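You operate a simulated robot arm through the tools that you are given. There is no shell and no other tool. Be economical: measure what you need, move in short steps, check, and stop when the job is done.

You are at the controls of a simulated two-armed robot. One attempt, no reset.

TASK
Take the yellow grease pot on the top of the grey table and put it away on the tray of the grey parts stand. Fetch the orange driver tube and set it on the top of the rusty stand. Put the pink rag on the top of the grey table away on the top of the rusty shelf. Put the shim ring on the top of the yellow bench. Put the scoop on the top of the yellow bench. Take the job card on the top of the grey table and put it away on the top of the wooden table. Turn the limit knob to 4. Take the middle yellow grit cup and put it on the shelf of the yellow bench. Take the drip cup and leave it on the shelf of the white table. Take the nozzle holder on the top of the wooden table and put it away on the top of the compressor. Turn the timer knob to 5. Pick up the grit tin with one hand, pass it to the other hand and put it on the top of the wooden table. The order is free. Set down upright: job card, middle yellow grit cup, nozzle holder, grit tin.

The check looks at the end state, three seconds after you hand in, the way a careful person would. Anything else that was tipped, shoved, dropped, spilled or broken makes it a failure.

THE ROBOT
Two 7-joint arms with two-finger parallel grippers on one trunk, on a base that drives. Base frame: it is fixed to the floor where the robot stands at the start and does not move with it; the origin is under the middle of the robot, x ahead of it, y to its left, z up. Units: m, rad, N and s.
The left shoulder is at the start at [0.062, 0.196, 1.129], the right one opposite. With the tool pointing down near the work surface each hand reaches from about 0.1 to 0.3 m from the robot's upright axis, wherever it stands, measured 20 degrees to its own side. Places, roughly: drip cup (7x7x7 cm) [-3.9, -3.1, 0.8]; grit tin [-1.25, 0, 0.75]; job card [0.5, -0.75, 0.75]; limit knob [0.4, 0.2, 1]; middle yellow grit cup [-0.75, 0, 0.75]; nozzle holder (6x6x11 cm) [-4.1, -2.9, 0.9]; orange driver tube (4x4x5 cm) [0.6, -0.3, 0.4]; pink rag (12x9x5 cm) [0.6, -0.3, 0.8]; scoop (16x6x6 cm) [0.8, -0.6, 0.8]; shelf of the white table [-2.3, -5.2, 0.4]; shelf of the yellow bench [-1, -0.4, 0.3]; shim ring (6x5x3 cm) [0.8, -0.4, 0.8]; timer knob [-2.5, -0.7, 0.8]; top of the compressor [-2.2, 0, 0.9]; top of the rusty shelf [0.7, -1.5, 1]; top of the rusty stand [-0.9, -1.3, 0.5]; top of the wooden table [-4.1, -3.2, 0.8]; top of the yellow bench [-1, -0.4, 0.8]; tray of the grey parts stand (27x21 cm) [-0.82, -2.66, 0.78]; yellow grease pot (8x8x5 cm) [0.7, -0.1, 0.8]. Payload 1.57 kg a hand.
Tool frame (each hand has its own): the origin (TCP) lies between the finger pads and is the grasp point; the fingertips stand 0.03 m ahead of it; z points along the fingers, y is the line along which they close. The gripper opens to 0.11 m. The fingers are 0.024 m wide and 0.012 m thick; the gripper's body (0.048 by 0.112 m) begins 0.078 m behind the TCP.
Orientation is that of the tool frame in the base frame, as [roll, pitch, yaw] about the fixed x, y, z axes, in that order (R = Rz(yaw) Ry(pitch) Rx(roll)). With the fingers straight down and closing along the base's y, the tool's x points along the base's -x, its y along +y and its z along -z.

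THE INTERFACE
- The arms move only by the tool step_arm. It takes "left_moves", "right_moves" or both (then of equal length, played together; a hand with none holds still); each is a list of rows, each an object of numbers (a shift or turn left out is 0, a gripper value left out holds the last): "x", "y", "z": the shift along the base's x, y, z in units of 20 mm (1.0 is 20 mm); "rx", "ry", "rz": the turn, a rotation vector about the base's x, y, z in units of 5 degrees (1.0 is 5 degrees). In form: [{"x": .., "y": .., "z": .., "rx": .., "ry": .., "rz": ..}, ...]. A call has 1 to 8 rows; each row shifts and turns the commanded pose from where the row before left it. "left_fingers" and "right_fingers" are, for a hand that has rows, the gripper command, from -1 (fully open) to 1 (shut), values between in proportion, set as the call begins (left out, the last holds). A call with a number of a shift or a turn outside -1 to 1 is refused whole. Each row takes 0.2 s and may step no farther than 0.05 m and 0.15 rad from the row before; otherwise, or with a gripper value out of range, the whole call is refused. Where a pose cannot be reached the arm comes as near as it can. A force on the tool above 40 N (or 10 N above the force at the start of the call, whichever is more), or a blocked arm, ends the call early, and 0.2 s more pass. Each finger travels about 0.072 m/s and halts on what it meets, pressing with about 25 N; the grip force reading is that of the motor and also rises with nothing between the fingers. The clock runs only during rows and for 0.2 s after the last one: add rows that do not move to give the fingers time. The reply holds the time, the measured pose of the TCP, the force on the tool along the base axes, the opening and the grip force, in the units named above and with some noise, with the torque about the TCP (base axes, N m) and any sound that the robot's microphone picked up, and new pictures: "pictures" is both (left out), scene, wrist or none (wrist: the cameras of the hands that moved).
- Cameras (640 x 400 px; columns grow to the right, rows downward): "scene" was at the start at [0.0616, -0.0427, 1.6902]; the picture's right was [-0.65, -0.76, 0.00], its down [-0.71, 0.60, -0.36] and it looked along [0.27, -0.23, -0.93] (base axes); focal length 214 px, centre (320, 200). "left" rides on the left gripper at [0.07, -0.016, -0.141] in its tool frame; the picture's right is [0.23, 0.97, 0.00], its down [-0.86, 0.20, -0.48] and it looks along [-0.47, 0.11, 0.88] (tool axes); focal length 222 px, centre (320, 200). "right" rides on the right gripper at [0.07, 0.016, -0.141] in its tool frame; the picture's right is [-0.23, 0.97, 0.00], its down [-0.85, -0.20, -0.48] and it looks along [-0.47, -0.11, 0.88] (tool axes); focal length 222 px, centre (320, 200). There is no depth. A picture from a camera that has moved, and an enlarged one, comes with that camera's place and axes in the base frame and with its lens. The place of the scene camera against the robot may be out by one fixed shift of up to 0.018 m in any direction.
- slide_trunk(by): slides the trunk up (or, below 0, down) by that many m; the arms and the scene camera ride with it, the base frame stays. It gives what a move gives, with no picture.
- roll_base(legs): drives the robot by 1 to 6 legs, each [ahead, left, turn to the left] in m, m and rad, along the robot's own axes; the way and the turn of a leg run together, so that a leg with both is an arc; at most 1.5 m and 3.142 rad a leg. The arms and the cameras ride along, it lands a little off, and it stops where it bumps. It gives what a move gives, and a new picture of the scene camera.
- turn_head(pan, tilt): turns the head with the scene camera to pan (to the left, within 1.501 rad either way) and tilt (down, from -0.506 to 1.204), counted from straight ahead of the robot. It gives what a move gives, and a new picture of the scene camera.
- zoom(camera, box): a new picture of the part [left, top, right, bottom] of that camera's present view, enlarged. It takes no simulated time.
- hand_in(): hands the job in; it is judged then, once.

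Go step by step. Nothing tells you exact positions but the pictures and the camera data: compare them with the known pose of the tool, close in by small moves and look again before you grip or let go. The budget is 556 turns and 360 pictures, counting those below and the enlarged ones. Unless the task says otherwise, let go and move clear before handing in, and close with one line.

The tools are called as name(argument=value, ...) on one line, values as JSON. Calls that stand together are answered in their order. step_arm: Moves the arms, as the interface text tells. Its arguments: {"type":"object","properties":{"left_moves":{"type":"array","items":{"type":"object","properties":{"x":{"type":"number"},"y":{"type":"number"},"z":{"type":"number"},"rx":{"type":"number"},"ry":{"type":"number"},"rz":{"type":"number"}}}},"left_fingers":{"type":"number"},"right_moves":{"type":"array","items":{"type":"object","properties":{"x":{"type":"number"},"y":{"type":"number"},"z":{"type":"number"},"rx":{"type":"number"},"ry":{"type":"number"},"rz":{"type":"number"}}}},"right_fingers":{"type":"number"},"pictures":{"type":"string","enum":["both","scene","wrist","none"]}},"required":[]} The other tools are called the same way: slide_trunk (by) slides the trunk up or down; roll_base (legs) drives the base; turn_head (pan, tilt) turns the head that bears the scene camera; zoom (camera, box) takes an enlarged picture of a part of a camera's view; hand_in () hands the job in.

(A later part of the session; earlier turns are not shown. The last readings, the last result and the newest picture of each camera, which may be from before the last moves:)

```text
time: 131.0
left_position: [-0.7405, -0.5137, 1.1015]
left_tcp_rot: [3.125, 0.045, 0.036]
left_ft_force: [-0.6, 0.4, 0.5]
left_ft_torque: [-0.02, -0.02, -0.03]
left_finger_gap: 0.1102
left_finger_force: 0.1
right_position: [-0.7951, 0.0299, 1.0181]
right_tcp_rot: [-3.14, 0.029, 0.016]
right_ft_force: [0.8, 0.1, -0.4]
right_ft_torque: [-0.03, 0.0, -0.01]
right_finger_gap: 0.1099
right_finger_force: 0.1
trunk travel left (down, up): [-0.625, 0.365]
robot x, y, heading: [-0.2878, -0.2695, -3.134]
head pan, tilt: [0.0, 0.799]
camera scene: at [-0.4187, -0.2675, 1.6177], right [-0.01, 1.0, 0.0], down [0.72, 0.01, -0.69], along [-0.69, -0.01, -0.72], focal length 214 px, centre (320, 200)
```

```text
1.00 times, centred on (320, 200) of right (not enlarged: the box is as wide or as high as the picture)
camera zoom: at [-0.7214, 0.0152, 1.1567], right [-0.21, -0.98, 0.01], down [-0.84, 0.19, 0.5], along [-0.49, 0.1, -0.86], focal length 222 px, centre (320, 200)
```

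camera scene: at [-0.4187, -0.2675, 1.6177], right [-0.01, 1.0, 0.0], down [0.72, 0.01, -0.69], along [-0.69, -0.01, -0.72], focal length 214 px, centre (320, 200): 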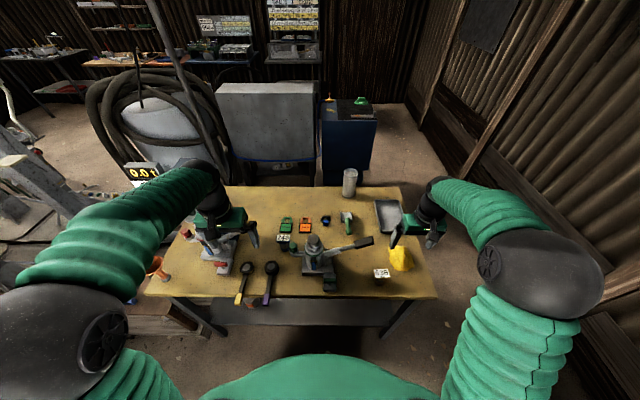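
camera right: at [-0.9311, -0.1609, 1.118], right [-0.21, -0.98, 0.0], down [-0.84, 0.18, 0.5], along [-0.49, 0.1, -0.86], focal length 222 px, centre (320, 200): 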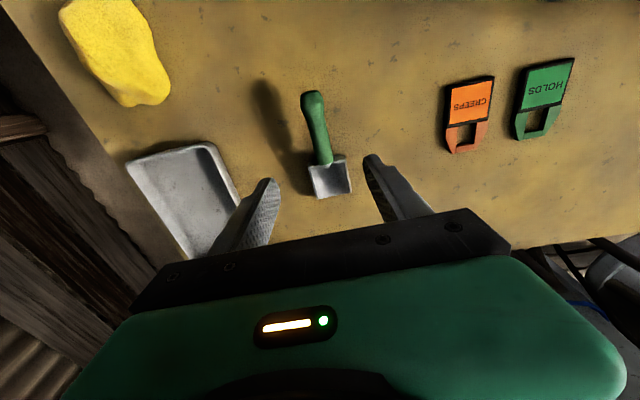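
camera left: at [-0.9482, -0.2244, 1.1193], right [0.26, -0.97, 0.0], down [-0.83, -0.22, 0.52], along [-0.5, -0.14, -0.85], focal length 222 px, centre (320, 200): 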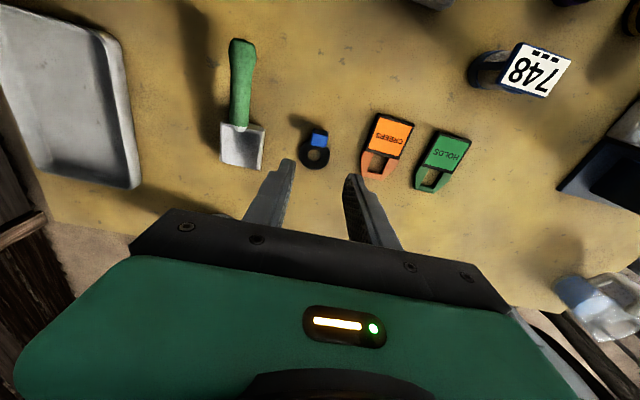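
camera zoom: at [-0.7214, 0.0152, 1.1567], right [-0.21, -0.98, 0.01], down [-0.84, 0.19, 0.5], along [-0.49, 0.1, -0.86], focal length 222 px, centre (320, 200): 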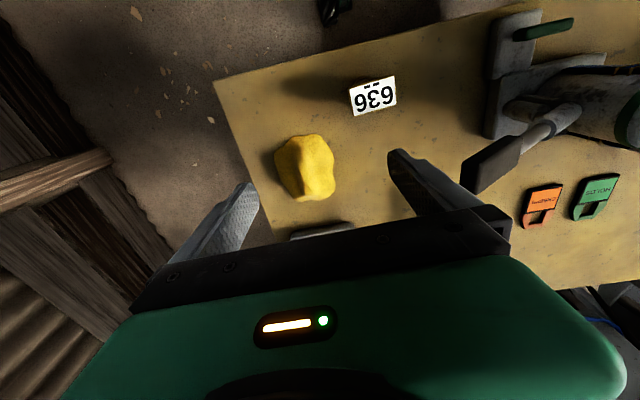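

zoom(camera="scene", box=[340, 230, 440, 310])

zoom(camera="right", box=[310, 40, 430, 140])

```text
5.00 times, centred on (390, 270) of scene
camera zoom: at [-0.4187, -0.2675, 1.6177], right [-0.01, 1.0, 0.0], down [0.72, 0.01, -0.69], along [-0.69, -0.01, -0.72], focal length 1072 px, centre (-30, -150)
```

zoom: 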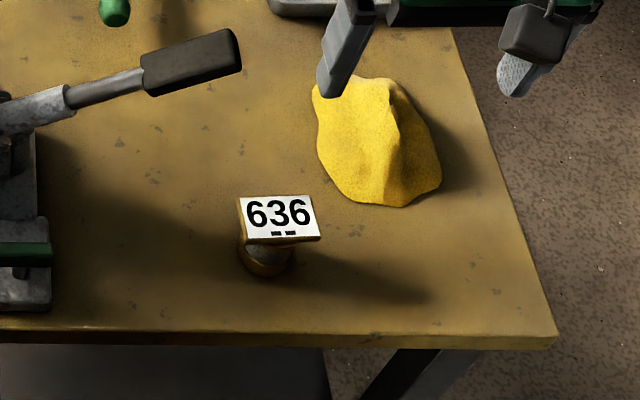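

```text
4.00 times, centred on (370, 90) of right
camera zoom: at [-0.7214, 0.0152, 1.1567], right [-0.21, -0.98, 0.01], down [-0.84, 0.19, 0.5], along [-0.49, 0.1, -0.86], focal length 888 px, centre (120, 640)
```

zoom: 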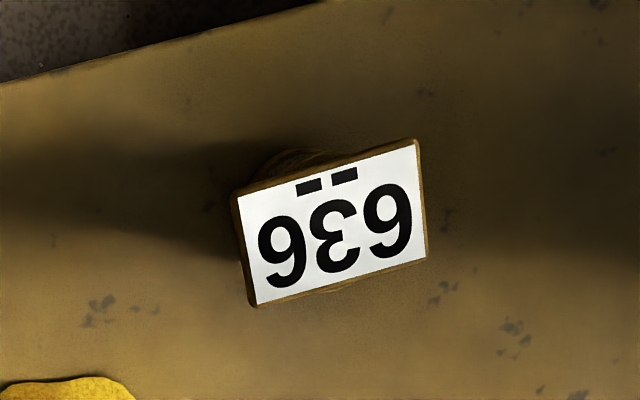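

The card shows two marks, so this is the middle yellow cup at about (-0.76,-0.047). I'll grasp it horizontally from the front, so I back off and turn the right hand forward.

roll_base(legs=[[-0.27, 0, 0]])

slide_trunk(by=-0.3)

step_arm(right_moves=[{"ry": 1, "z": 0.5}, {"ry": 1, "z": 0.5}, {"ry": 1, "z": 0.5}, {"ry": 1, "z": 0.5}, {"ry": 1, "z": 0.5}, {"ry": 1, "z": 0.5}, {"ry": 1, "z": 0.5}, {"ry": 1, "z": 0.5}], pictures="none")

step_arm(right_moves=[{"ry": 1, "z": 0.5}, {"ry": 1, "z": 0.5}, {"ry": 1, "z": 0.5}, {"ry": 1, "z": 0.5}, {"ry": 1, "z": 0.5}, {"ry": 1, "z": 0.5}, {"ry": 1}, {"ry": 1}], pictures="none")

```text
time: 133.0
left_position: [-0.4639, -0.514, 1.1015]
left_tcp_rot: [3.129, 0.047, 0.035]
left_ft_force: [0.3, 0.2, 0.7]
left_ft_torque: [0.01, 0.0, 0.0]
left_finger_gap: 0.11
left_finger_force: 0.0
right_position: [-0.5186, 0.0303, 1.018]
right_tcp_rot: [-3.137, 0.029, 0.016]
right_ft_force: [0.1, -0.7, 0.2]
right_ft_torque: [0.0, -0.02, 0.03]
right_finger_gap: 0.1099
right_finger_force: 0.1
trunk travel left (down, up): [-0.625, 0.365]
robot x, y, heading: [-0.0131, -0.2655, -3.124]
head pan, tilt: [0.0, 0.799]
camera scene: at [-0.145, -0.2706, 1.6177], right [-0.01, 1.0, 0.0], down [0.72, 0.01, -0.69], along [-0.69, -0.01, -0.72], focal length 214 px, centre (320, 200)
```

scene: 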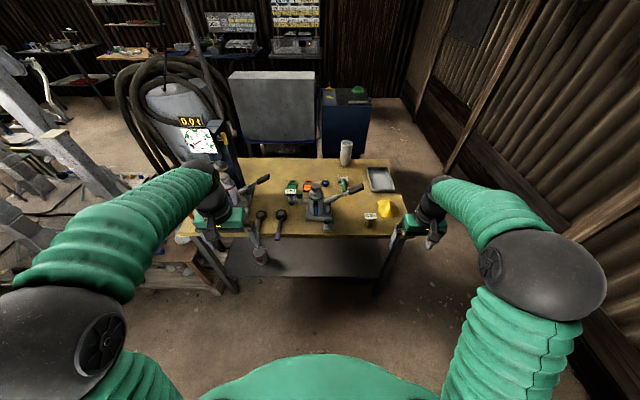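

```text
time: 136.0
left_position: [-0.4619, -0.515, 0.8017]
left_tcp_rot: [3.127, 0.047, 0.034]
left_ft_force: [-0.7, -0.8, 0.3]
left_ft_torque: [0.05, -0.02, -0.01]
left_finger_gap: 0.1099
left_finger_force: 0.2
right_position: [-0.5168, 0.0294, 0.7202]
right_tcp_rot: [-3.136, 0.034, 0.015]
right_ft_force: [0.4, -0.3, -0.7]
right_ft_torque: [-0.01, 0.0, -0.08]
right_finger_gap: 0.1102
right_finger_force: 0.0
trunk travel left (down, up): [-0.325, 0.665]
robot x, y, heading: [-0.0188, -0.2659, -3.132]
head pan, tilt: [0.0, 0.799]
```

```text
time: 137.8
left_position: [-0.4613, -0.5148, 0.8032]
left_tcp_rot: [3.128, 0.047, 0.034]
left_ft_force: [0.0, -0.1, -0.4]
left_ft_torque: [-0.01, 0.0, 0.01]
left_finger_gap: 0.1099
left_finger_force: 0.1
right_position: [-0.5159, 0.0305, 0.7989]
right_tcp_rot: [-3.124, 0.733, 0.021]
right_ft_force: [0.2, -0.8, 0.3]
right_ft_torque: [0.01, -0.01, 0.02]
right_finger_gap: 0.1101
right_finger_force: 0.1
trunk travel left (down, up): [-0.325, 0.665]
robot x, y, heading: [-0.0146, -0.2618, -3.128]
head pan, tilt: [0.0, 0.799]
```

```text
time: 139.6
left_position: [-0.4622, -0.5136, 0.8016]
left_tcp_rot: [3.128, 0.046, 0.036]
left_ft_force: [-0.2, 0.2, -0.7]
left_ft_torque: [0.01, 0.0, 0.01]
left_finger_gap: 0.1102
left_finger_force: 0.0
right_position: [-0.5305, 0.0373, 0.8656]
right_tcp_rot: [-3.031, 1.431, 0.108]
right_ft_force: [0.2, 0.6, -0.1]
right_ft_torque: [0.02, 0.0, 0.01]
right_finger_gap: 0.1098
right_finger_force: 0.0
right hand out of reach, approached as far as the arm can: row 7, 8
trunk travel left (down, up): [-0.325, 0.665]
robot x, y, heading: [-0.0127, -0.2622, -3.131]
head pan, tilt: [0.0, 0.799]
```

step_arm(right_moves=[{"y": -1}, {"y": -1}, {"y": -1}, {"y": -1, "z": -0.8}, {"y": -0.2, "z": -1}, {"x": -1}, {"x": -1}, {"x": -1}], pictures="both")

```text
time: 141.4
left_position: [-0.4632, -0.513, 0.8025]
left_tcp_rot: [3.128, 0.047, 0.036]
left_ft_force: [-0.4, -0.8, 0.4]
left_ft_torque: [0.0, 0.0, 0.02]
left_finger_gap: 0.1098
left_finger_force: 0.1
right_position: [-0.6132, -0.0038, 0.8406]
right_tcp_rot: [-3.033, 1.426, 0.113]
right_ft_force: [0.6, 0.0, 0.1]
right_ft_torque: [-0.01, 0.01, -0.02]
right_finger_gap: 0.1101
right_finger_force: 0.1
right hand out of reach, approached as far as the arm can: row 1, 2, 3, 4, 5, 6, 7
trunk travel left (down, up): [-0.325, 0.665]
robot x, y, heading: [-0.0164, -0.2651, -3.131]
head pan, tilt: [0.0, 0.799]
camera scene: at [-0.1424, -0.2693, 1.3179], right [-0.01, 1.0, 0.0], down [0.72, 0.01, -0.7], along [-0.7, -0.01, -0.72], focal length 214 px, centre (320, 200)
camera right: at [-0.4638, -0.018, 0.7914], right [-0.03, -0.98, 0.21], down [0.35, 0.19, 0.92], along [-0.94, 0.1, 0.34], focal length 222 px, centre (320, 200)
```

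scene: 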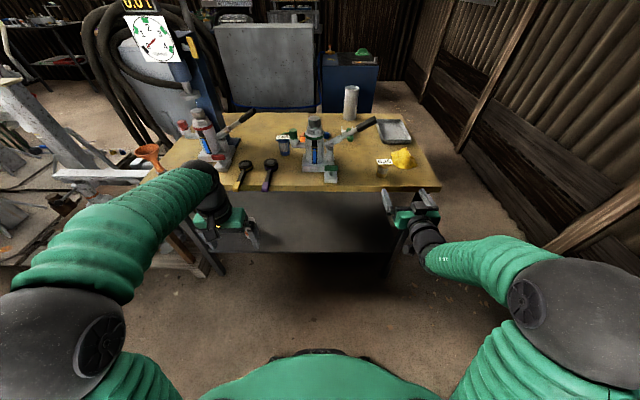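
right: 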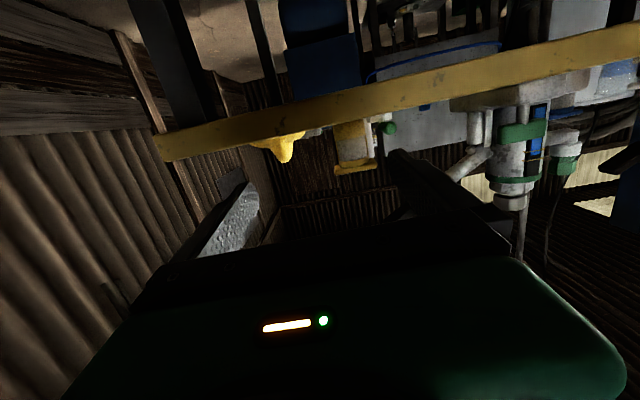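

zoom(camera="right", box=[300, 90, 420, 190])

zoom(camera="scene", box=[350, 120, 450, 240])

```text
4.00 times, centred on (360, 140) of right
camera zoom: at [-0.4638, -0.018, 0.7914], right [-0.03, -0.98, 0.21], down [0.35, 0.19, 0.92], along [-0.94, 0.1, 0.34], focal length 888 px, centre (160, 440)
```

zoom: 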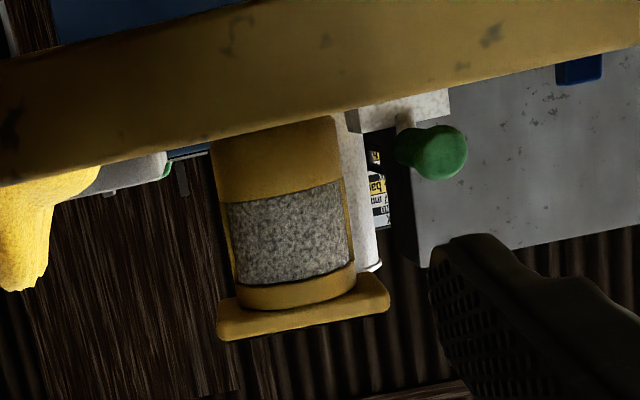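

```text
3.33 times, centred on (400, 180) of scene
camera zoom: at [-0.1424, -0.2693, 1.3179], right [-0.01, 1.0, 0.0], down [0.72, 0.01, -0.7], along [-0.7, -0.01, -0.72], focal length 715 px, centre (53, 267)
```

zoom: 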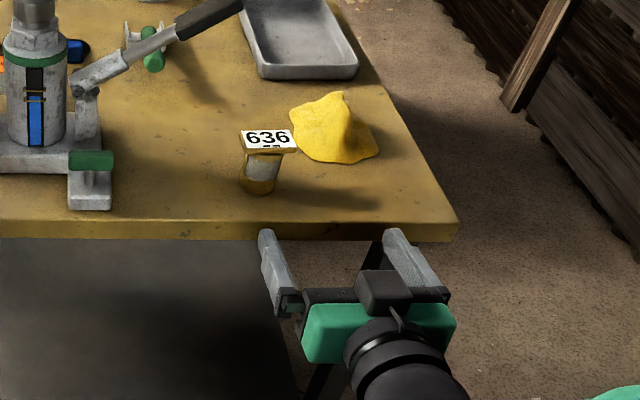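

roll_base(legs=[[0, 0.043, 0]])

step_arm(right_moves=[{"x": -1, "z": -0.2}, {"x": -1}, {"x": -1}, {}, {}], right_fingers=-0.5, pictures="both")

```text
time: 142.3
left_position: [-0.4617, -0.5394, 0.8056]
left_tcp_rot: [3.112, 0.05, 0.03]
left_ft_force: [-0.2, 0.5, 0.4]
left_ft_torque: [-0.08, 0.0, 0.0]
left_finger_gap: 0.1098
left_finger_force: 0.2
right_position: [-0.6123, -0.0291, 0.8358]
right_tcp_rot: [3.135, 1.428, -0.001]
right_ft_force: [-0.2, 0.3, -1.0]
right_ft_torque: [-0.03, -0.02, 0.06]
right_finger_gap: 0.1098
right_finger_force: 0.0
trunk travel left (down, up): [-0.325, 0.665]
robot x, y, heading: [-0.0109, -0.2987, -3.133]
head pan, tilt: [0.0, 0.799]
camera scene: at [-0.1416, -0.2875, 1.3177], right [-0.01, 1.0, -0.02], down [0.72, 0.0, -0.7], along [-0.7, -0.02, -0.72], focal length 214 px, centre (320, 200)
```

scene: 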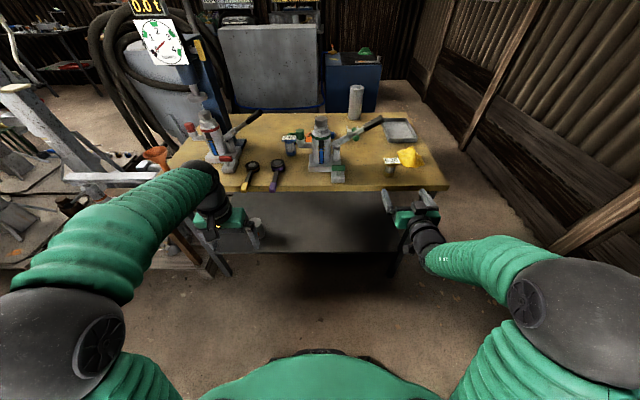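

```text
time: 143.5
left_position: [-0.4608, -0.5517, 0.8032]
left_tcp_rot: [3.126, 0.049, 0.031]
left_ft_force: [0.3, 0.1, -0.1]
left_ft_torque: [-0.04, 0.0, 0.0]
left_finger_gap: 0.11
left_finger_force: 0.0
right_position: [-0.6707, -0.0405, 0.835]
right_tcp_rot: [-3.039, 1.427, 0.108]
right_ft_force: [0.4, 1.1, -0.2]
right_ft_torque: [-0.03, 0.03, 0.03]
right_finger_gap: 0.0825
right_finger_force: 0.1
trunk travel left (down, up): [-0.325, 0.665]
robot x, y, heading: [-0.0129, -0.3012, -3.126]
head pan, tilt: [0.0, 0.799]
camera scene: at [-0.1418, -0.3078, 1.3179], right [-0.01, 1.0, 0.0], down [0.72, 0.01, -0.7], along [-0.7, -0.01, -0.72], focal length 214 px, centre (320, 200)
camera right: at [-0.5223, -0.0561, 0.7873], right [-0.03, -0.98, 0.21], down [0.35, 0.19, 0.92], along [-0.94, 0.1, 0.34], focal length 222 px, centre (320, 200)
```

scene: 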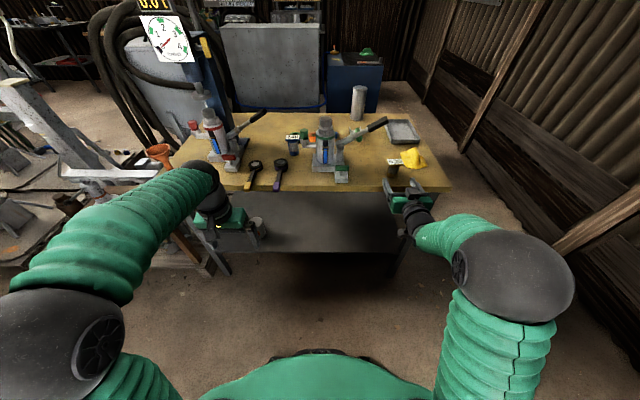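
right: 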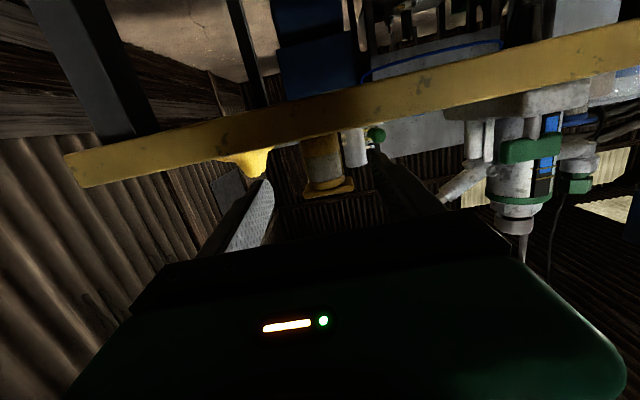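

step_arm(right_moves=[{"x": -1, "y": -0.15}, {"x": -1}, {"x": -1}, {"x": -1}, {"x": -0.5}, {}], pictures="both")

zoom(camera="scene", box=[360, 120, 460, 240])

```text
time: 144.9
left_position: [-0.4622, -0.553, 0.8038]
left_tcp_rot: [3.127, 0.049, 0.031]
left_ft_force: [-0.8, 0.0, 0.4]
left_ft_torque: [0.02, -0.03, 0.03]
left_finger_gap: 0.1098
left_finger_force: 0.0
right_position: [-0.7623, -0.046, 0.8364]
right_tcp_rot: [-3.029, 1.428, 0.116]
right_ft_force: [0.2, 0.4, -0.7]
right_ft_torque: [0.0, -0.03, 0.03]
right_finger_gap: 0.0827
right_finger_force: 0.0
trunk travel left (down, up): [-0.325, 0.665]
robot x, y, heading: [-0.0123, -0.3052, -3.131]
head pan, tilt: [0.0, 0.799]
camera scene: at [-0.1418, -0.3093, 1.3179], right [-0.01, 1.0, 0.0], down [0.72, 0.01, -0.7], along [-0.7, -0.01, -0.72], focal length 214 px, centre (320, 200)
camera right: at [-0.6127, -0.0605, 0.7876], right [-0.03, -0.98, 0.21], down [0.35, 0.19, 0.92], along [-0.94, 0.1, 0.34], focal length 222 px, centre (320, 200)
```

scene: 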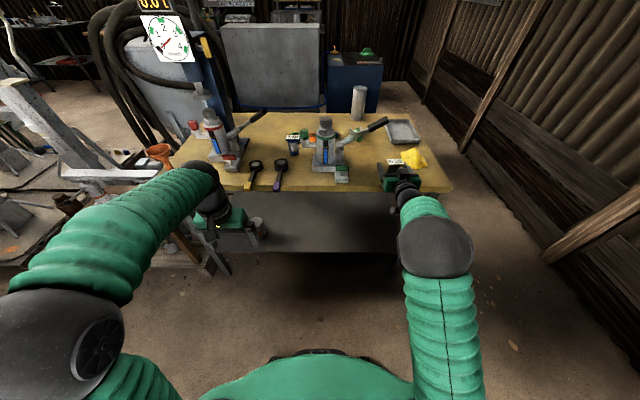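
right: 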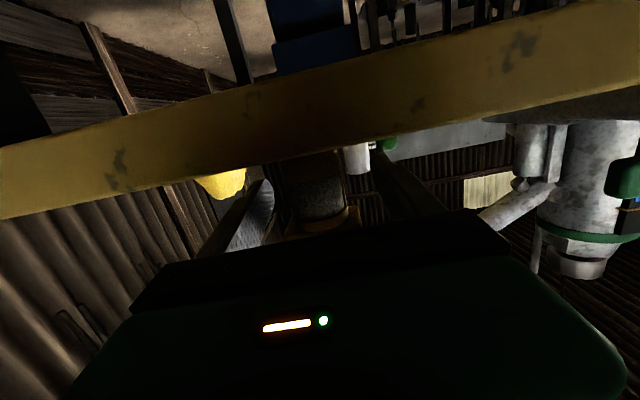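

```text
3.33 times, centred on (410, 180) of scene
camera zoom: at [-0.1418, -0.3093, 1.3179], right [-0.01, 1.0, 0.0], down [0.72, 0.01, -0.7], along [-0.7, -0.01, -0.72], focal length 715 px, centre (20, 267)
```

zoom: 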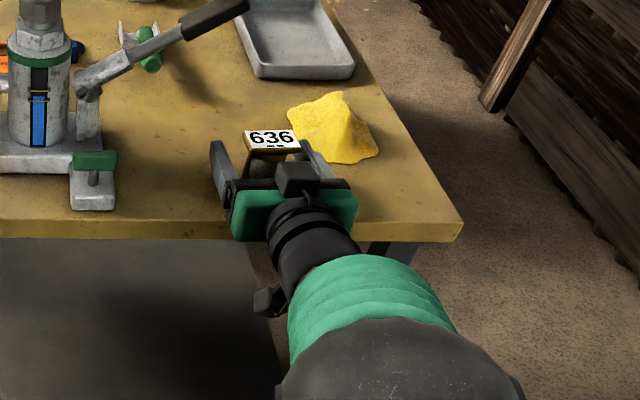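

step_arm(right_moves=[{}, {}, {}, {}], right_fingers=1, pictures="none")

step_arm(right_moves=[{"z": 0.5}, {"z": 1}, {"z": 1}], pictures="wrist")

zoom(camera="scene", box=[360, 120, 460, 240])

```text
time: 145.9
left_position: [-0.4614, -0.5525, 0.8023]
left_tcp_rot: [3.129, 0.049, 0.03]
left_ft_force: [-0.2, 0.0, 0.2]
left_ft_torque: [-0.01, 0.04, 0.0]
left_finger_gap: 0.11
left_finger_force: 0.0
right_position: [-0.7607, -0.0464, 0.8369]
right_tcp_rot: [-3.031, 1.427, 0.117]
right_ft_force: [-0.7, 0.8, 1.2]
right_ft_torque: [-0.06, 0.01, 0.02]
right_finger_gap: 0.0394
right_finger_force: 24.7
trunk travel left (down, up): [-0.325, 0.665]
robot x, y, heading: [-0.0095, -0.3035, -3.131]
head pan, tilt: [0.0, 0.799]
```

```text
time: 146.7
left_position: [-0.4609, -0.5528, 0.8031]
left_tcp_rot: [3.128, 0.049, 0.03]
left_ft_force: [0.2, -1.4, 0.6]
left_ft_torque: [0.02, -0.02, 0.02]
left_finger_gap: 0.1099
left_finger_force: 0.1
right_position: [-0.7623, -0.0469, 0.8871]
right_tcp_rot: [-3.028, 1.427, 0.116]
right_ft_force: [-0.7, -1.3, -3.0]
right_ft_torque: [0.01, -0.03, -0.03]
right_finger_gap: 0.0397
right_finger_force: 25.0
trunk travel left (down, up): [-0.325, 0.665]
robot x, y, heading: [-0.0126, -0.304, -3.13]
head pan, tilt: [0.0, 0.799]
camera right: at [-0.6127, -0.0607, 0.838], right [-0.03, -0.98, 0.21], down [0.35, 0.19, 0.92], along [-0.94, 0.1, 0.34], focal length 222 px, centre (320, 200)
```

right: 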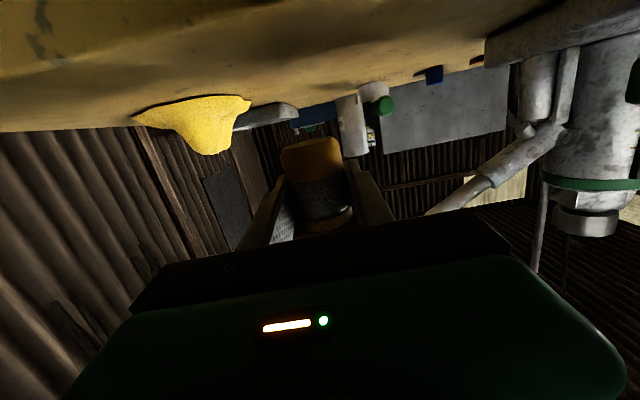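

```text
3.33 times, centred on (410, 180) of scene
camera zoom: at [-0.142, -0.3093, 1.3178], right [-0.01, 1.0, 0.0], down [0.72, 0.01, -0.7], along [-0.7, -0.01, -0.72], focal length 715 px, centre (20, 267)
```

zoom: 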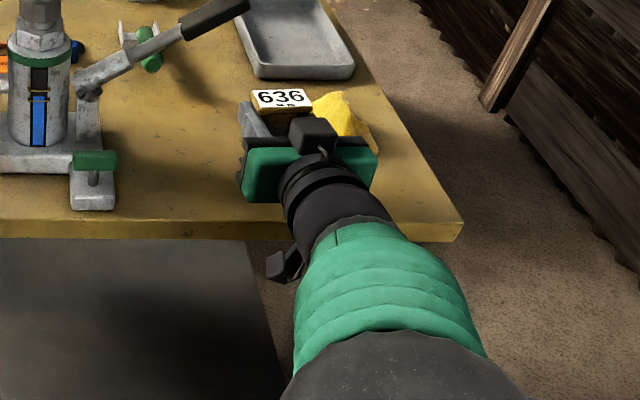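

Cup held. I back off, lower the trunk and look into the bench shelf.

roll_base(legs=[[-0.22, 0, 0]])

slide_trunk(by=-0.32)

turn_head(pan=0, tilt=0.55)

```text
time: 148.3
left_position: [-0.2414, -0.5494, 0.8032]
left_tcp_rot: [3.129, 0.05, 0.032]
left_ft_force: [0.0, 0.7, -0.6]
left_ft_torque: [0.02, 0.02, 0.01]
left_finger_gap: 0.1099
left_finger_force: 0.2
right_position: [-0.5417, -0.0429, 0.8878]
right_tcp_rot: [-3.029, 1.427, 0.115]
right_ft_force: [1.3, -0.6, -2.9]
right_ft_torque: [0.0, 0.0, 0.0]
right_finger_gap: 0.0393
right_finger_force: 25.4
trunk travel left (down, up): [-0.325, 0.665]
robot x, y, heading: [0.2007, -0.3021, -3.128]
head pan, tilt: [0.0, 0.799]
camera scene: at [0.0784, -0.3063, 1.3179], right [-0.01, 1.0, 0.0], down [0.72, 0.01, -0.7], along [-0.7, -0.01, -0.72], focal length 214 px, centre (320, 200)
```

scene: 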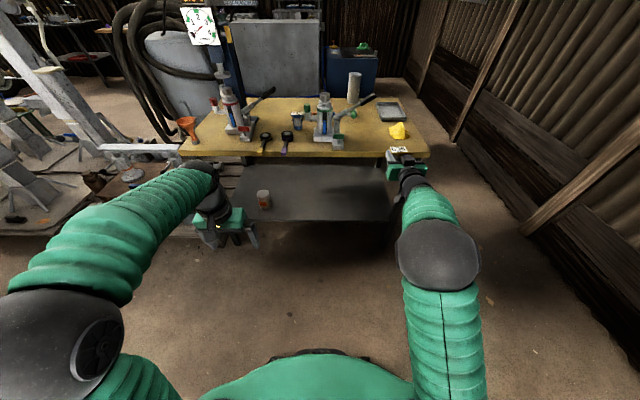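

```text
time: 151.5
left_position: [-0.2403, -0.5497, 0.4836]
left_tcp_rot: [3.127, 0.049, 0.033]
left_ft_force: [-0.1, -1.2, -0.6]
left_ft_torque: [0.02, 0.02, -0.03]
left_finger_gap: 0.1102
left_finger_force: 0.0
right_position: [-0.5415, -0.0437, 0.5687]
right_tcp_rot: [-3.027, 1.431, 0.117]
right_ft_force: [-0.5, -0.3, -2.8]
right_ft_torque: [-0.01, -0.06, 0.01]
right_finger_gap: 0.039
right_finger_force: 24.9
trunk travel left (down, up): [-0.005, 0.985]
robot x, y, heading: [0.2043, -0.3027, -3.123]
head pan, tilt: [0.0, 0.799]
```

```text
time: 152.3
left_position: [-0.2403, -0.5495, 0.4827]
left_tcp_rot: [3.128, 0.051, 0.03]
left_ft_force: [0.7, 0.8, -0.2]
left_ft_torque: [0.02, 0.0, -0.01]
left_finger_gap: 0.11
left_finger_force: 0.0
right_position: [-0.5399, -0.0431, 0.567]
right_tcp_rot: [-3.03, 1.427, 0.117]
right_ft_force: [0.5, -0.2, -3.3]
right_ft_torque: [-0.01, 0.01, 0.03]
right_finger_gap: 0.0394
right_finger_force: 24.8
trunk travel left (down, up): [-0.005, 0.985]
robot x, y, heading: [0.204, -0.3003, -3.129]
head pan, tilt: [0.0, 0.55]
camera scene: at [0.0689, -0.3064, 1.0191], right [-0.01, 1.0, 0.0], down [0.53, 0.01, -0.85], along [-0.85, -0.01, -0.53], focal length 214 px, centre (320, 200)
```

scene: 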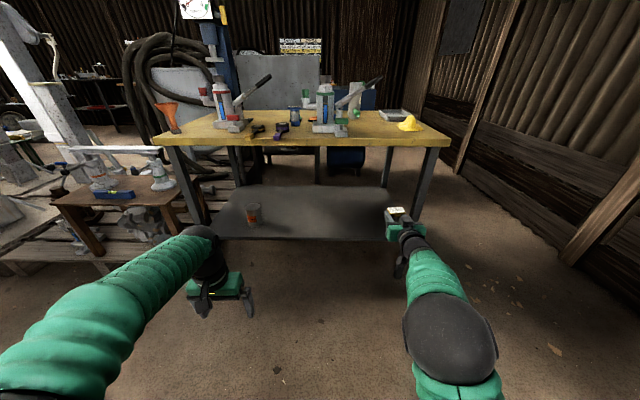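

Shelf seen at z≈0.31 with free space right of the red tin. I lower the hand and shift the base left.

step_arm(right_moves=[{"z": -1}, {"z": -1}, {"z": -1}, {"z": -1}, {"z": -1}, {"z": -1}, {"z": -1}, {"z": -1}], pictures="none")

roll_base(legs=[[0, 0.12, 0]])

```text
time: 154.1
left_position: [-0.2395, -0.5515, 0.483]
left_tcp_rot: [3.127, 0.052, 0.03]
left_ft_force: [-0.4, 0.1, -0.1]
left_ft_torque: [0.0, 0.02, -0.04]
left_finger_gap: 0.1099
left_finger_force: 0.0
right_position: [-0.5407, -0.0426, 0.487]
right_tcp_rot: [-3.028, 1.429, 0.115]
right_ft_force: [0.8, 0.4, -3.4]
right_ft_torque: [-0.01, 0.01, -0.01]
right_finger_gap: 0.0391
right_finger_force: 25.4
right hand out of reach, approached as far as the arm can: row 5, 6, 7, 8
trunk travel left (down, up): [-0.005, 0.985]
robot x, y, heading: [0.2051, -0.2988, -3.131]
head pan, tilt: [0.0, 0.55]
```

```text
time: 155.3
left_position: [-0.2386, -0.6697, 0.4834]
left_tcp_rot: [3.128, 0.05, 0.031]
left_ft_force: [0.5, 0.4, -0.1]
left_ft_torque: [0.03, -0.01, 0.01]
left_finger_gap: 0.1101
left_finger_force: 0.0
right_position: [-0.539, -0.1621, 0.4882]
right_tcp_rot: [-3.027, 1.428, 0.116]
right_ft_force: [0.7, -1.5, -2.5]
right_ft_torque: [-0.01, -0.01, -0.02]
right_finger_gap: 0.0396
right_finger_force: 24.8
trunk travel left (down, up): [-0.005, 0.985]
robot x, y, heading: [0.208, -0.4201, -3.124]
head pan, tilt: [0.0, 0.55]
camera scene: at [0.0703, -0.4255, 1.0192], right [-0.01, 1.0, 0.0], down [0.52, 0.01, -0.85], along [-0.85, -0.01, -0.52], focal length 214 px, centre (320, 200)
```

scene: 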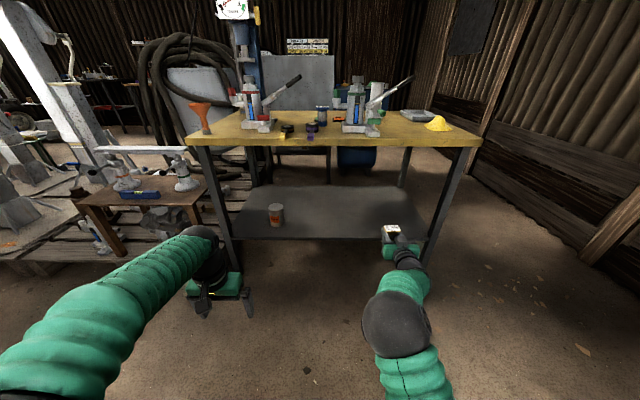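

step_arm(right_moves=[{"y": -1}, {"y": -1}, {"y": -1}, {"y": -1}, {"y": -1}, {"y": -1}, {"y": -1}, {"y": -1}], pictures="none")

step_arm(right_moves=[{"z": -1}, {"z": -1}, {"z": -1}], pictures="scene")

```text
time: 156.1
left_position: [-0.2381, -0.6681, 0.4837]
left_tcp_rot: [3.127, 0.054, 0.029]
left_ft_force: [0.3, 1.0, 0.4]
left_ft_torque: [-0.01, 0.03, -0.01]
left_finger_gap: 0.1097
left_finger_force: 0.1
right_position: [-0.5158, -0.0546, 0.5305]
right_tcp_rot: [2.628, 1.456, -0.728]
right_ft_force: [0.3, -0.1, -2.6]
right_ft_torque: [-0.04, 0.01, 0.01]
right_finger_gap: 0.039
right_finger_force: 24.9
right hand out of reach, approached as far as the arm can: row 1, 3
trunk travel left (down, up): [-0.005, 0.985]
robot x, y, heading: [0.2077, -0.4212, -3.133]
head pan, tilt: [0.0, 0.55]
stopped in row 3 (right hand): the arm was blocked; the commanded pose is now the measured one
```

```text
time: 156.9
left_position: [-0.2375, -0.6681, 0.4849]
left_tcp_rot: [3.128, 0.057, 0.031]
left_ft_force: [0.2, 0.6, 0.2]
left_ft_torque: [0.03, -0.02, 0.01]
left_finger_gap: 0.11
left_finger_force: 0.1
right_position: [-0.5152, -0.0565, 0.5291]
right_tcp_rot: [2.684, 1.451, -0.669]
right_ft_force: [0.6, 0.8, -2.3]
right_ft_torque: [0.02, 0.02, -0.01]
right_finger_gap: 0.0392
right_finger_force: 24.8
right hand out of reach, approached as far as the arm can: row 1, 2, 3
trunk travel left (down, up): [-0.005, 0.985]
robot x, y, heading: [0.2079, -0.42, -3.133]
head pan, tilt: [0.0, 0.55]
camera scene: at [0.0703, -0.4251, 1.0181], right [-0.01, 1.0, 0.0], down [0.52, 0.01, -0.85], along [-0.85, -0.01, -0.52], focal length 214 px, centre (320, 200)
```

scene: 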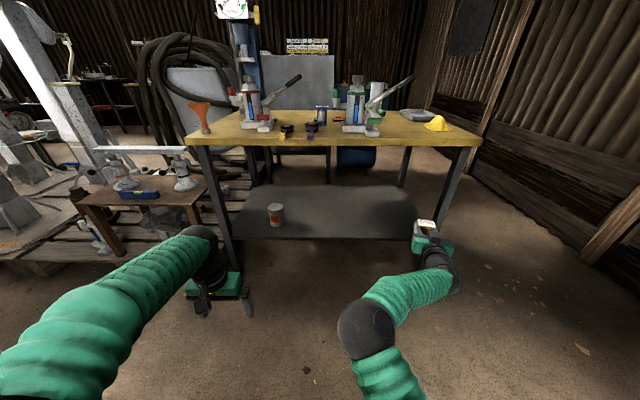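

step_arm(right_moves=[{"x": -1}, {"x": -1}, {"x": -1}, {"x": -1}, {"x": -1, "z": -0.5}, {"x": -0.5, "z": -1}, {"z": -1}, {"z": -1}], pictures="scene")

```text
time: 158.7
left_position: [-0.238, -0.6684, 0.4844]
left_tcp_rot: [3.129, 0.055, 0.03]
left_ft_force: [0.4, -0.3, 0.3]
left_ft_torque: [0.03, 0.0, -0.02]
left_finger_gap: 0.1103
left_finger_force: 0.1
right_position: [-0.6232, -0.0668, 0.5121]
right_tcp_rot: [2.71, 1.45, -0.634]
right_ft_force: [0.0, 0.5, -3.0]
right_ft_torque: [0.04, -0.04, 0.01]
right_finger_gap: 0.0392
right_finger_force: 24.6
right hand out of reach, approached as far as the arm can: row 6, 7, 8
trunk travel left (down, up): [-0.005, 0.985]
robot x, y, heading: [0.2104, -0.4194, -3.127]
head pan, tilt: [0.0, 0.55]
camera scene: at [0.0699, -0.425, 1.0191], right [-0.01, 1.0, 0.0], down [0.53, 0.01, -0.85], along [-0.85, -0.01, -0.53], focal length 214 px, centre (320, 200)
```

scene: 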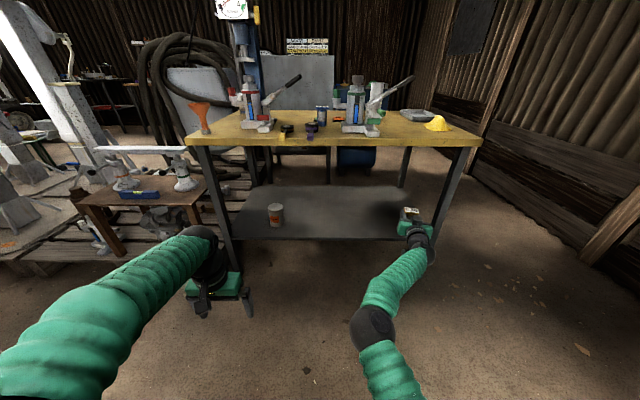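

step_arm(right_moves=[{"y": -1, "x": 0.5}, {"y": -1, "x": 0.5}, {"y": -1, "x": 0.5}, {"y": -1, "x": 0.5}, {"y": -1}, {"y": -1}, {"y": -1}, {"y": -1}], pictures="none")

```text
time: 159.8
left_position: [-0.2354, -0.6679, 0.4847]
left_tcp_rot: [3.128, 0.057, 0.032]
left_ft_force: [-0.3, -0.2, 0.2]
left_ft_torque: [0.0, 0.0, 0.0]
left_finger_gap: 0.1101
left_finger_force: 0.0
right_position: [-0.5642, -0.0211, 0.5221]
right_tcp_rot: [2.544, 1.455, -0.979]
right_ft_force: [0.4, 0.0, -2.9]
right_ft_torque: [0.0, 0.02, -0.02]
right_finger_gap: 0.0392
right_finger_force: 25.3
right hand out of reach, approached as far as the arm can: row 1
trunk travel left (down, up): [-0.005, 0.985]
robot x, y, heading: [0.2057, -0.4218, -3.13]
head pan, tilt: [0.0, 0.55]
stopped in row 5 (right hand): the arm was blocked; the commanded pose is now the measured one
```

step_arm(right_moves=[{"z": 1, "x": 1}, {"z": 1, "x": 1}, {"z": 1, "x": 1}, {"z": 1}, {"z": 1}, {"z": 1}, {"z": 1}, {"z": 1}], pictures="none")

step_arm(right_moves=[{"y": -1}, {"y": -1}, {"y": -1}, {"y": -1}, {"y": -1}, {"y": -1}, {"y": -1}, {"y": -1}], pictures="scene")

```text
time: 161.8
left_position: [-0.2349, -0.6691, 0.4893]
left_tcp_rot: [3.126, 0.06, 0.029]
left_ft_force: [-0.3, -0.3, -0.3]
left_ft_torque: [-0.01, 0.04, -0.02]
left_finger_gap: 0.11
left_finger_force: 0.1
right_position: [-0.4891, 0.0264, 0.6771]
right_tcp_rot: [2.692, 1.456, -0.908]
right_ft_force: [0.6, 0.1, -2.0]
right_ft_torque: [-0.01, 0.01, -0.01]
right_finger_gap: 0.039
right_finger_force: 24.9
trunk travel left (down, up): [-0.005, 0.985]
robot x, y, heading: [0.2071, -0.4132, -3.136]
head pan, tilt: [0.0, 0.55]
stopped in row 8 (right hand): the arm was blocked; the commanded pose is now the measured one
```

```text
time: 162.6
left_position: [-0.2356, -0.6685, 0.4889]
left_tcp_rot: [3.126, 0.06, 0.031]
left_ft_force: [-0.5, 0.0, -0.4]
left_ft_torque: [-0.02, 0.0, 0.01]
left_finger_gap: 0.11
left_finger_force: 0.0
right_position: [-0.4467, 0.072, 0.6755]
right_tcp_rot: [2.731, 1.457, -1.034]
right_ft_force: [0.5, 0.4, -3.3]
right_ft_torque: [-0.03, 0.01, -0.04]
right_finger_gap: 0.0391
right_finger_force: 25.5
trunk travel left (down, up): [-0.005, 0.985]
robot x, y, heading: [0.2073, -0.4246, -3.13]
head pan, tilt: [0.0, 0.55]
stopped in row 4 (right hand): the arm was blocked; the commanded pose is now the measured one
camera scene: at [0.0706, -0.4246, 1.0197], right [-0.01, 1.0, 0.0], down [0.52, 0.01, -0.85], along [-0.85, -0.01, -0.52], focal length 214 px, centre (320, 200)
```

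scene: 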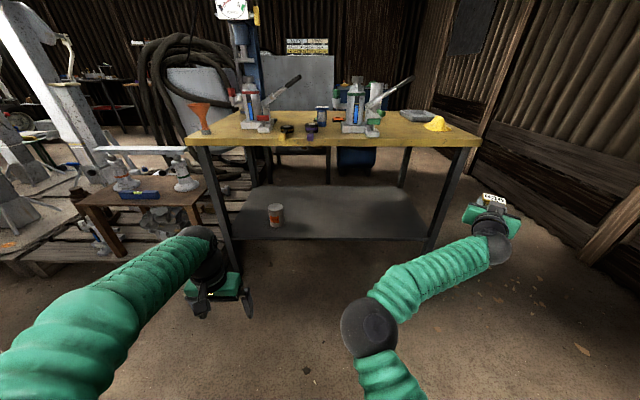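

step_arm(right_moves=[{"x": -1, "z": -0.5}, {"x": -1, "z": -0.5}, {"x": -1, "z": -0.5}, {"x": -1, "y": -0.5, "z": -0.5}, {"x": -1, "y": -1}, {"x": -0.5, "y": -1}, {"x": -0.5, "y": -1}, {"y": -1}], pictures="scene")

```text
time: 164.4
left_position: [-0.2353, -0.6679, 0.4887]
left_tcp_rot: [3.128, 0.059, 0.029]
left_ft_force: [0.3, -0.8, 0.3]
left_ft_torque: [-0.01, -0.01, 0.02]
left_finger_gap: 0.11
left_finger_force: 0.0
right_position: [-0.5694, -0.0251, 0.6363]
right_tcp_rot: [2.706, 1.459, -1.051]
right_ft_force: [-0.8, 0.6, -2.2]
right_ft_torque: [0.02, -0.03, -0.01]
right_finger_gap: 0.0393
right_finger_force: 24.6
trunk travel left (down, up): [-0.005, 0.985]
robot x, y, heading: [0.2057, -0.4182, -3.132]
head pan, tilt: [0.0, 0.55]
camera scene: at [0.0702, -0.4253, 1.0191], right [-0.01, 1.0, 0.0], down [0.53, 0.01, -0.85], along [-0.85, -0.01, -0.53], focal length 214 px, centre (320, 200)
```

scene: 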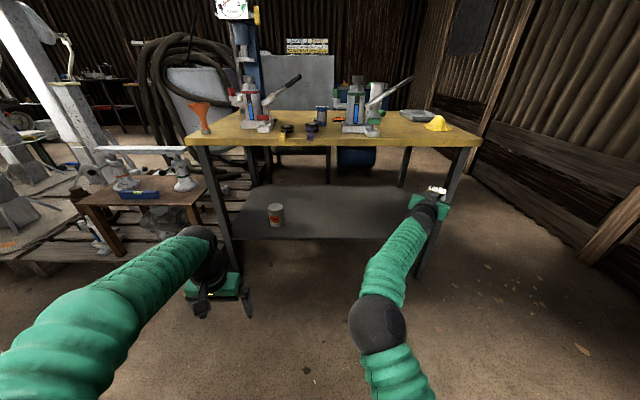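

step_arm(right_moves=[{"rz": 1, "y": -0.5}, {"rz": 1, "y": -0.5}, {"rz": 1, "y": -0.5}, {"rz": 1, "y": -0.5}, {"rz": 1, "y": -0.5}, {"rz": 1, "y": -0.5}, {"rz": 1, "y": -0.5}, {"y": -0.5}], pictures="scene")

```text
time: 166.2
left_position: [-0.2356, -0.6689, 0.4867]
left_tcp_rot: [3.128, 0.059, 0.029]
left_ft_force: [0.2, -0.2, 0.6]
left_ft_torque: [0.0, 0.02, 0.02]
left_finger_gap: 0.1102
left_finger_force: 0.0
right_position: [-0.5698, -0.1032, 0.6362]
right_tcp_rot: [2.702, 1.457, -0.443]
right_ft_force: [-0.1, -0.7, -4.5]
right_ft_torque: [-0.04, 0.02, -0.01]
right_finger_gap: 0.0393
right_finger_force: 24.9
trunk travel left (down, up): [-0.005, 0.985]
robot x, y, heading: [0.2082, -0.4208, -3.131]
head pan, tilt: [0.0, 0.55]
camera scene: at [0.0702, -0.4252, 1.019], right [-0.01, 1.0, 0.0], down [0.52, 0.01, -0.85], along [-0.85, -0.01, -0.53], focal length 214 px, centre (320, 200)
```

scene: 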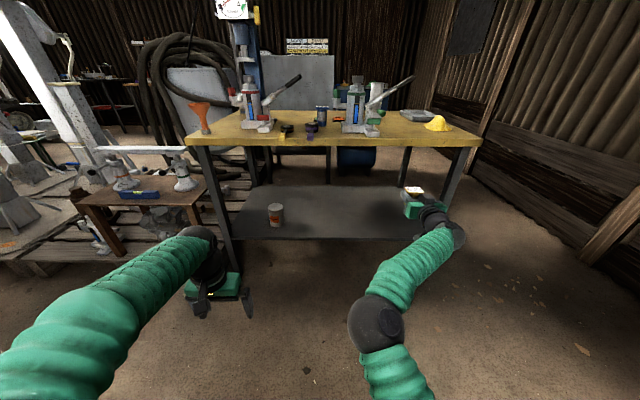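

step_arm(right_moves=[{"z": -1}, {"z": -1}, {"z": -1}, {"z": -1}, {"z": -1}, {"z": -1}, {"z": -1}, {"z": -1}], pictures="none")

step_arm(right_moves=[{"z": -1}, {"z": -1}, {"z": -1}, {"z": -1}], pictures="scene")

```text
time: 168.0
left_position: [-0.2354, -0.6681, 0.4883]
left_tcp_rot: [3.127, 0.06, 0.031]
left_ft_force: [0.0, -0.6, -0.1]
left_ft_torque: [-0.01, 0.01, 0.01]
left_finger_gap: 0.11
left_finger_force: 0.1
right_position: [-0.5694, -0.1031, 0.475]
right_tcp_rot: [2.698, 1.457, -0.45]
right_ft_force: [0.6, 0.4, -3.4]
right_ft_torque: [0.02, 0.03, -0.01]
right_finger_gap: 0.039
right_finger_force: 24.7
trunk travel left (down, up): [-0.005, 0.985]
robot x, y, heading: [0.2087, -0.4192, -3.135]
head pan, tilt: [0.0, 0.55]
```

```text
time: 169.0
left_position: [-0.2347, -0.6683, 0.4867]
left_tcp_rot: [3.129, 0.06, 0.03]
left_ft_force: [0.1, -0.5, -0.2]
left_ft_torque: [0.03, 0.06, -0.02]
left_finger_gap: 0.1102
left_finger_force: 0.0
right_position: [-0.5703, -0.1031, 0.3962]
right_tcp_rot: [2.699, 1.459, -0.45]
right_ft_force: [0.3, 0.4, -3.6]
right_ft_torque: [0.0, -0.01, -0.02]
right_finger_gap: 0.0393
right_finger_force: 25.2
trunk travel left (down, up): [-0.005, 0.985]
robot x, y, heading: [0.2084, -0.4189, -3.129]
head pan, tilt: [0.0, 0.55]
camera scene: at [0.0701, -0.4243, 1.0192], right [-0.01, 1.0, 0.0], down [0.53, 0.01, -0.85], along [-0.85, -0.01, -0.53], focal length 214 px, centre (320, 200)
```

scene: 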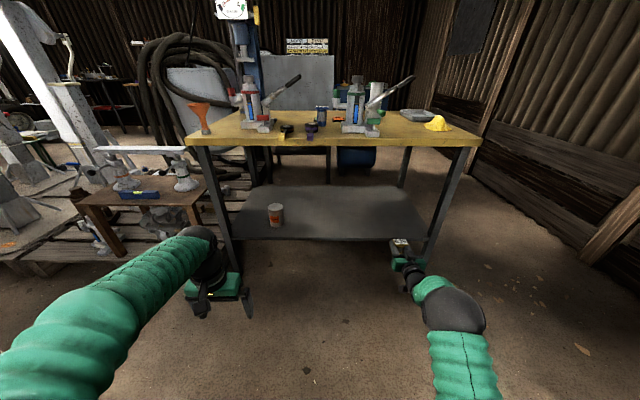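

Now the arm is nicely low with cup upright. I drive forward to put the cup over the shelf.

roll_base(legs=[[0.22, 0, 0]])

zoom(camera="right", box=[0, 0, 640, 400])

zoom(camera="scene", box=[300, 180, 500, 320])

```text
time: 170.7
left_position: [-0.4558, -0.6714, 0.4883]
left_tcp_rot: [3.127, 0.058, 0.029]
left_ft_force: [0.6, -0.2, -0.7]
left_ft_torque: [0.01, -0.03, -0.01]
left_finger_gap: 0.1101
left_finger_force: 0.1
right_position: [-0.789, -0.1072, 0.396]
right_tcp_rot: [2.699, 1.455, -0.448]
right_ft_force: [-0.8, 0.0, -2.2]
right_ft_torque: [0.0, -0.01, -0.01]
right_finger_gap: 0.0391
right_finger_force: 24.8
trunk travel left (down, up): [-0.005, 0.985]
robot x, y, heading: [-0.0083, -0.4251, -3.13]
head pan, tilt: [0.0, 0.55]
camera scene: at [-0.1495, -0.427, 1.0191], right [-0.01, 1.0, 0.0], down [0.53, 0.01, -0.85], along [-0.85, -0.01, -0.53], focal length 214 px, centre (320, 200)
```

scene: 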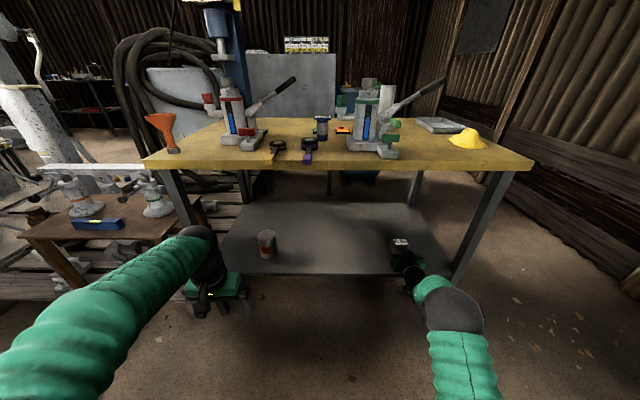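

```text
1.00 times, centred on (320, 200) of right (not enlarged: the box is as wide or as high as the picture)
camera zoom: at [-0.6421, -0.1261, 0.3423], right [-0.03, -0.96, 0.27], down [0.39, 0.24, 0.89], along [-0.92, 0.13, 0.37], focal length 222 px, centre (320, 200)
```

zoom: 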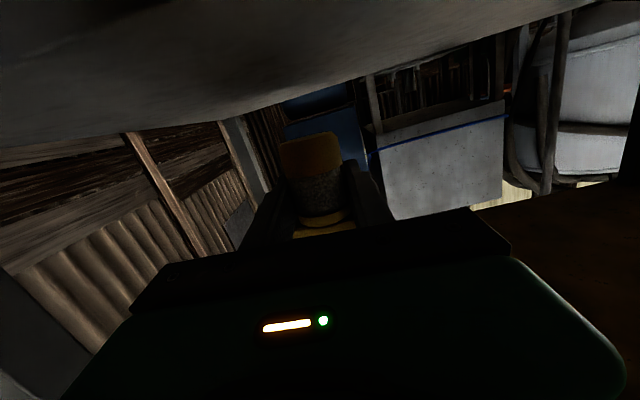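

```text
2.86 times, centred on (400, 250) of scene
camera zoom: at [-0.1495, -0.427, 1.0191], right [-0.01, 1.0, 0.0], down [0.53, 0.01, -0.85], along [-0.85, -0.01, -0.53], focal length 613 px, centre (91, 57)
```

zoom: 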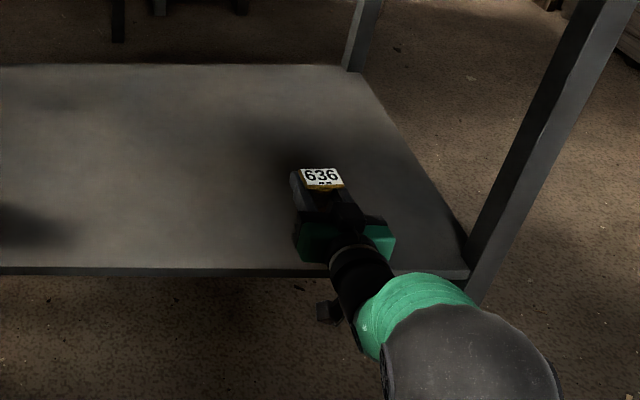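

step_arm(right_moves=[{"z": -0.7}, {"z": -0.7}, {"z": -0.3}, {"z": -0.3}, {}], pictures="none")

step_arm(right_moves=[{"z": -0.2}, {"z": -0.2}, {"z": -0.2}], pictures="none")

```text
time: 171.9
left_position: [-0.4529, -0.6711, 0.4889]
left_tcp_rot: [3.127, 0.062, 0.031]
left_ft_force: [0.6, -0.4, -0.4]
left_ft_torque: [0.02, 0.02, 0.03]
left_finger_gap: 0.1102
left_finger_force: 0.0
right_position: [-0.7889, -0.1056, 0.358]
right_tcp_rot: [2.688, 1.459, -0.457]
right_ft_force: [-0.8, 0.9, -2.5]
right_ft_torque: [-0.01, 0.0, 0.01]
right_finger_gap: 0.0394
right_finger_force: 25.0
trunk travel left (down, up): [-0.005, 0.985]
robot x, y, heading: [-0.011, -0.422, -3.124]
head pan, tilt: [0.0, 0.55]
```

```text
time: 172.7
left_position: [-0.454, -0.6704, 0.4879]
left_tcp_rot: [3.126, 0.06, 0.032]
left_ft_force: [-0.2, 0.3, -0.3]
left_ft_torque: [-0.01, 0.0, 0.02]
left_finger_gap: 0.1101
left_finger_force: 0.0
right_position: [-0.7892, -0.1052, 0.3457]
right_tcp_rot: [2.687, 1.458, -0.458]
right_ft_force: [0.6, -0.6, -3.0]
right_ft_torque: [0.01, 0.01, 0.05]
right_finger_gap: 0.0389
right_finger_force: 25.0
trunk travel left (down, up): [-0.005, 0.985]
robot x, y, heading: [-0.013, -0.4195, -3.133]
head pan, tilt: [0.0, 0.55]
```

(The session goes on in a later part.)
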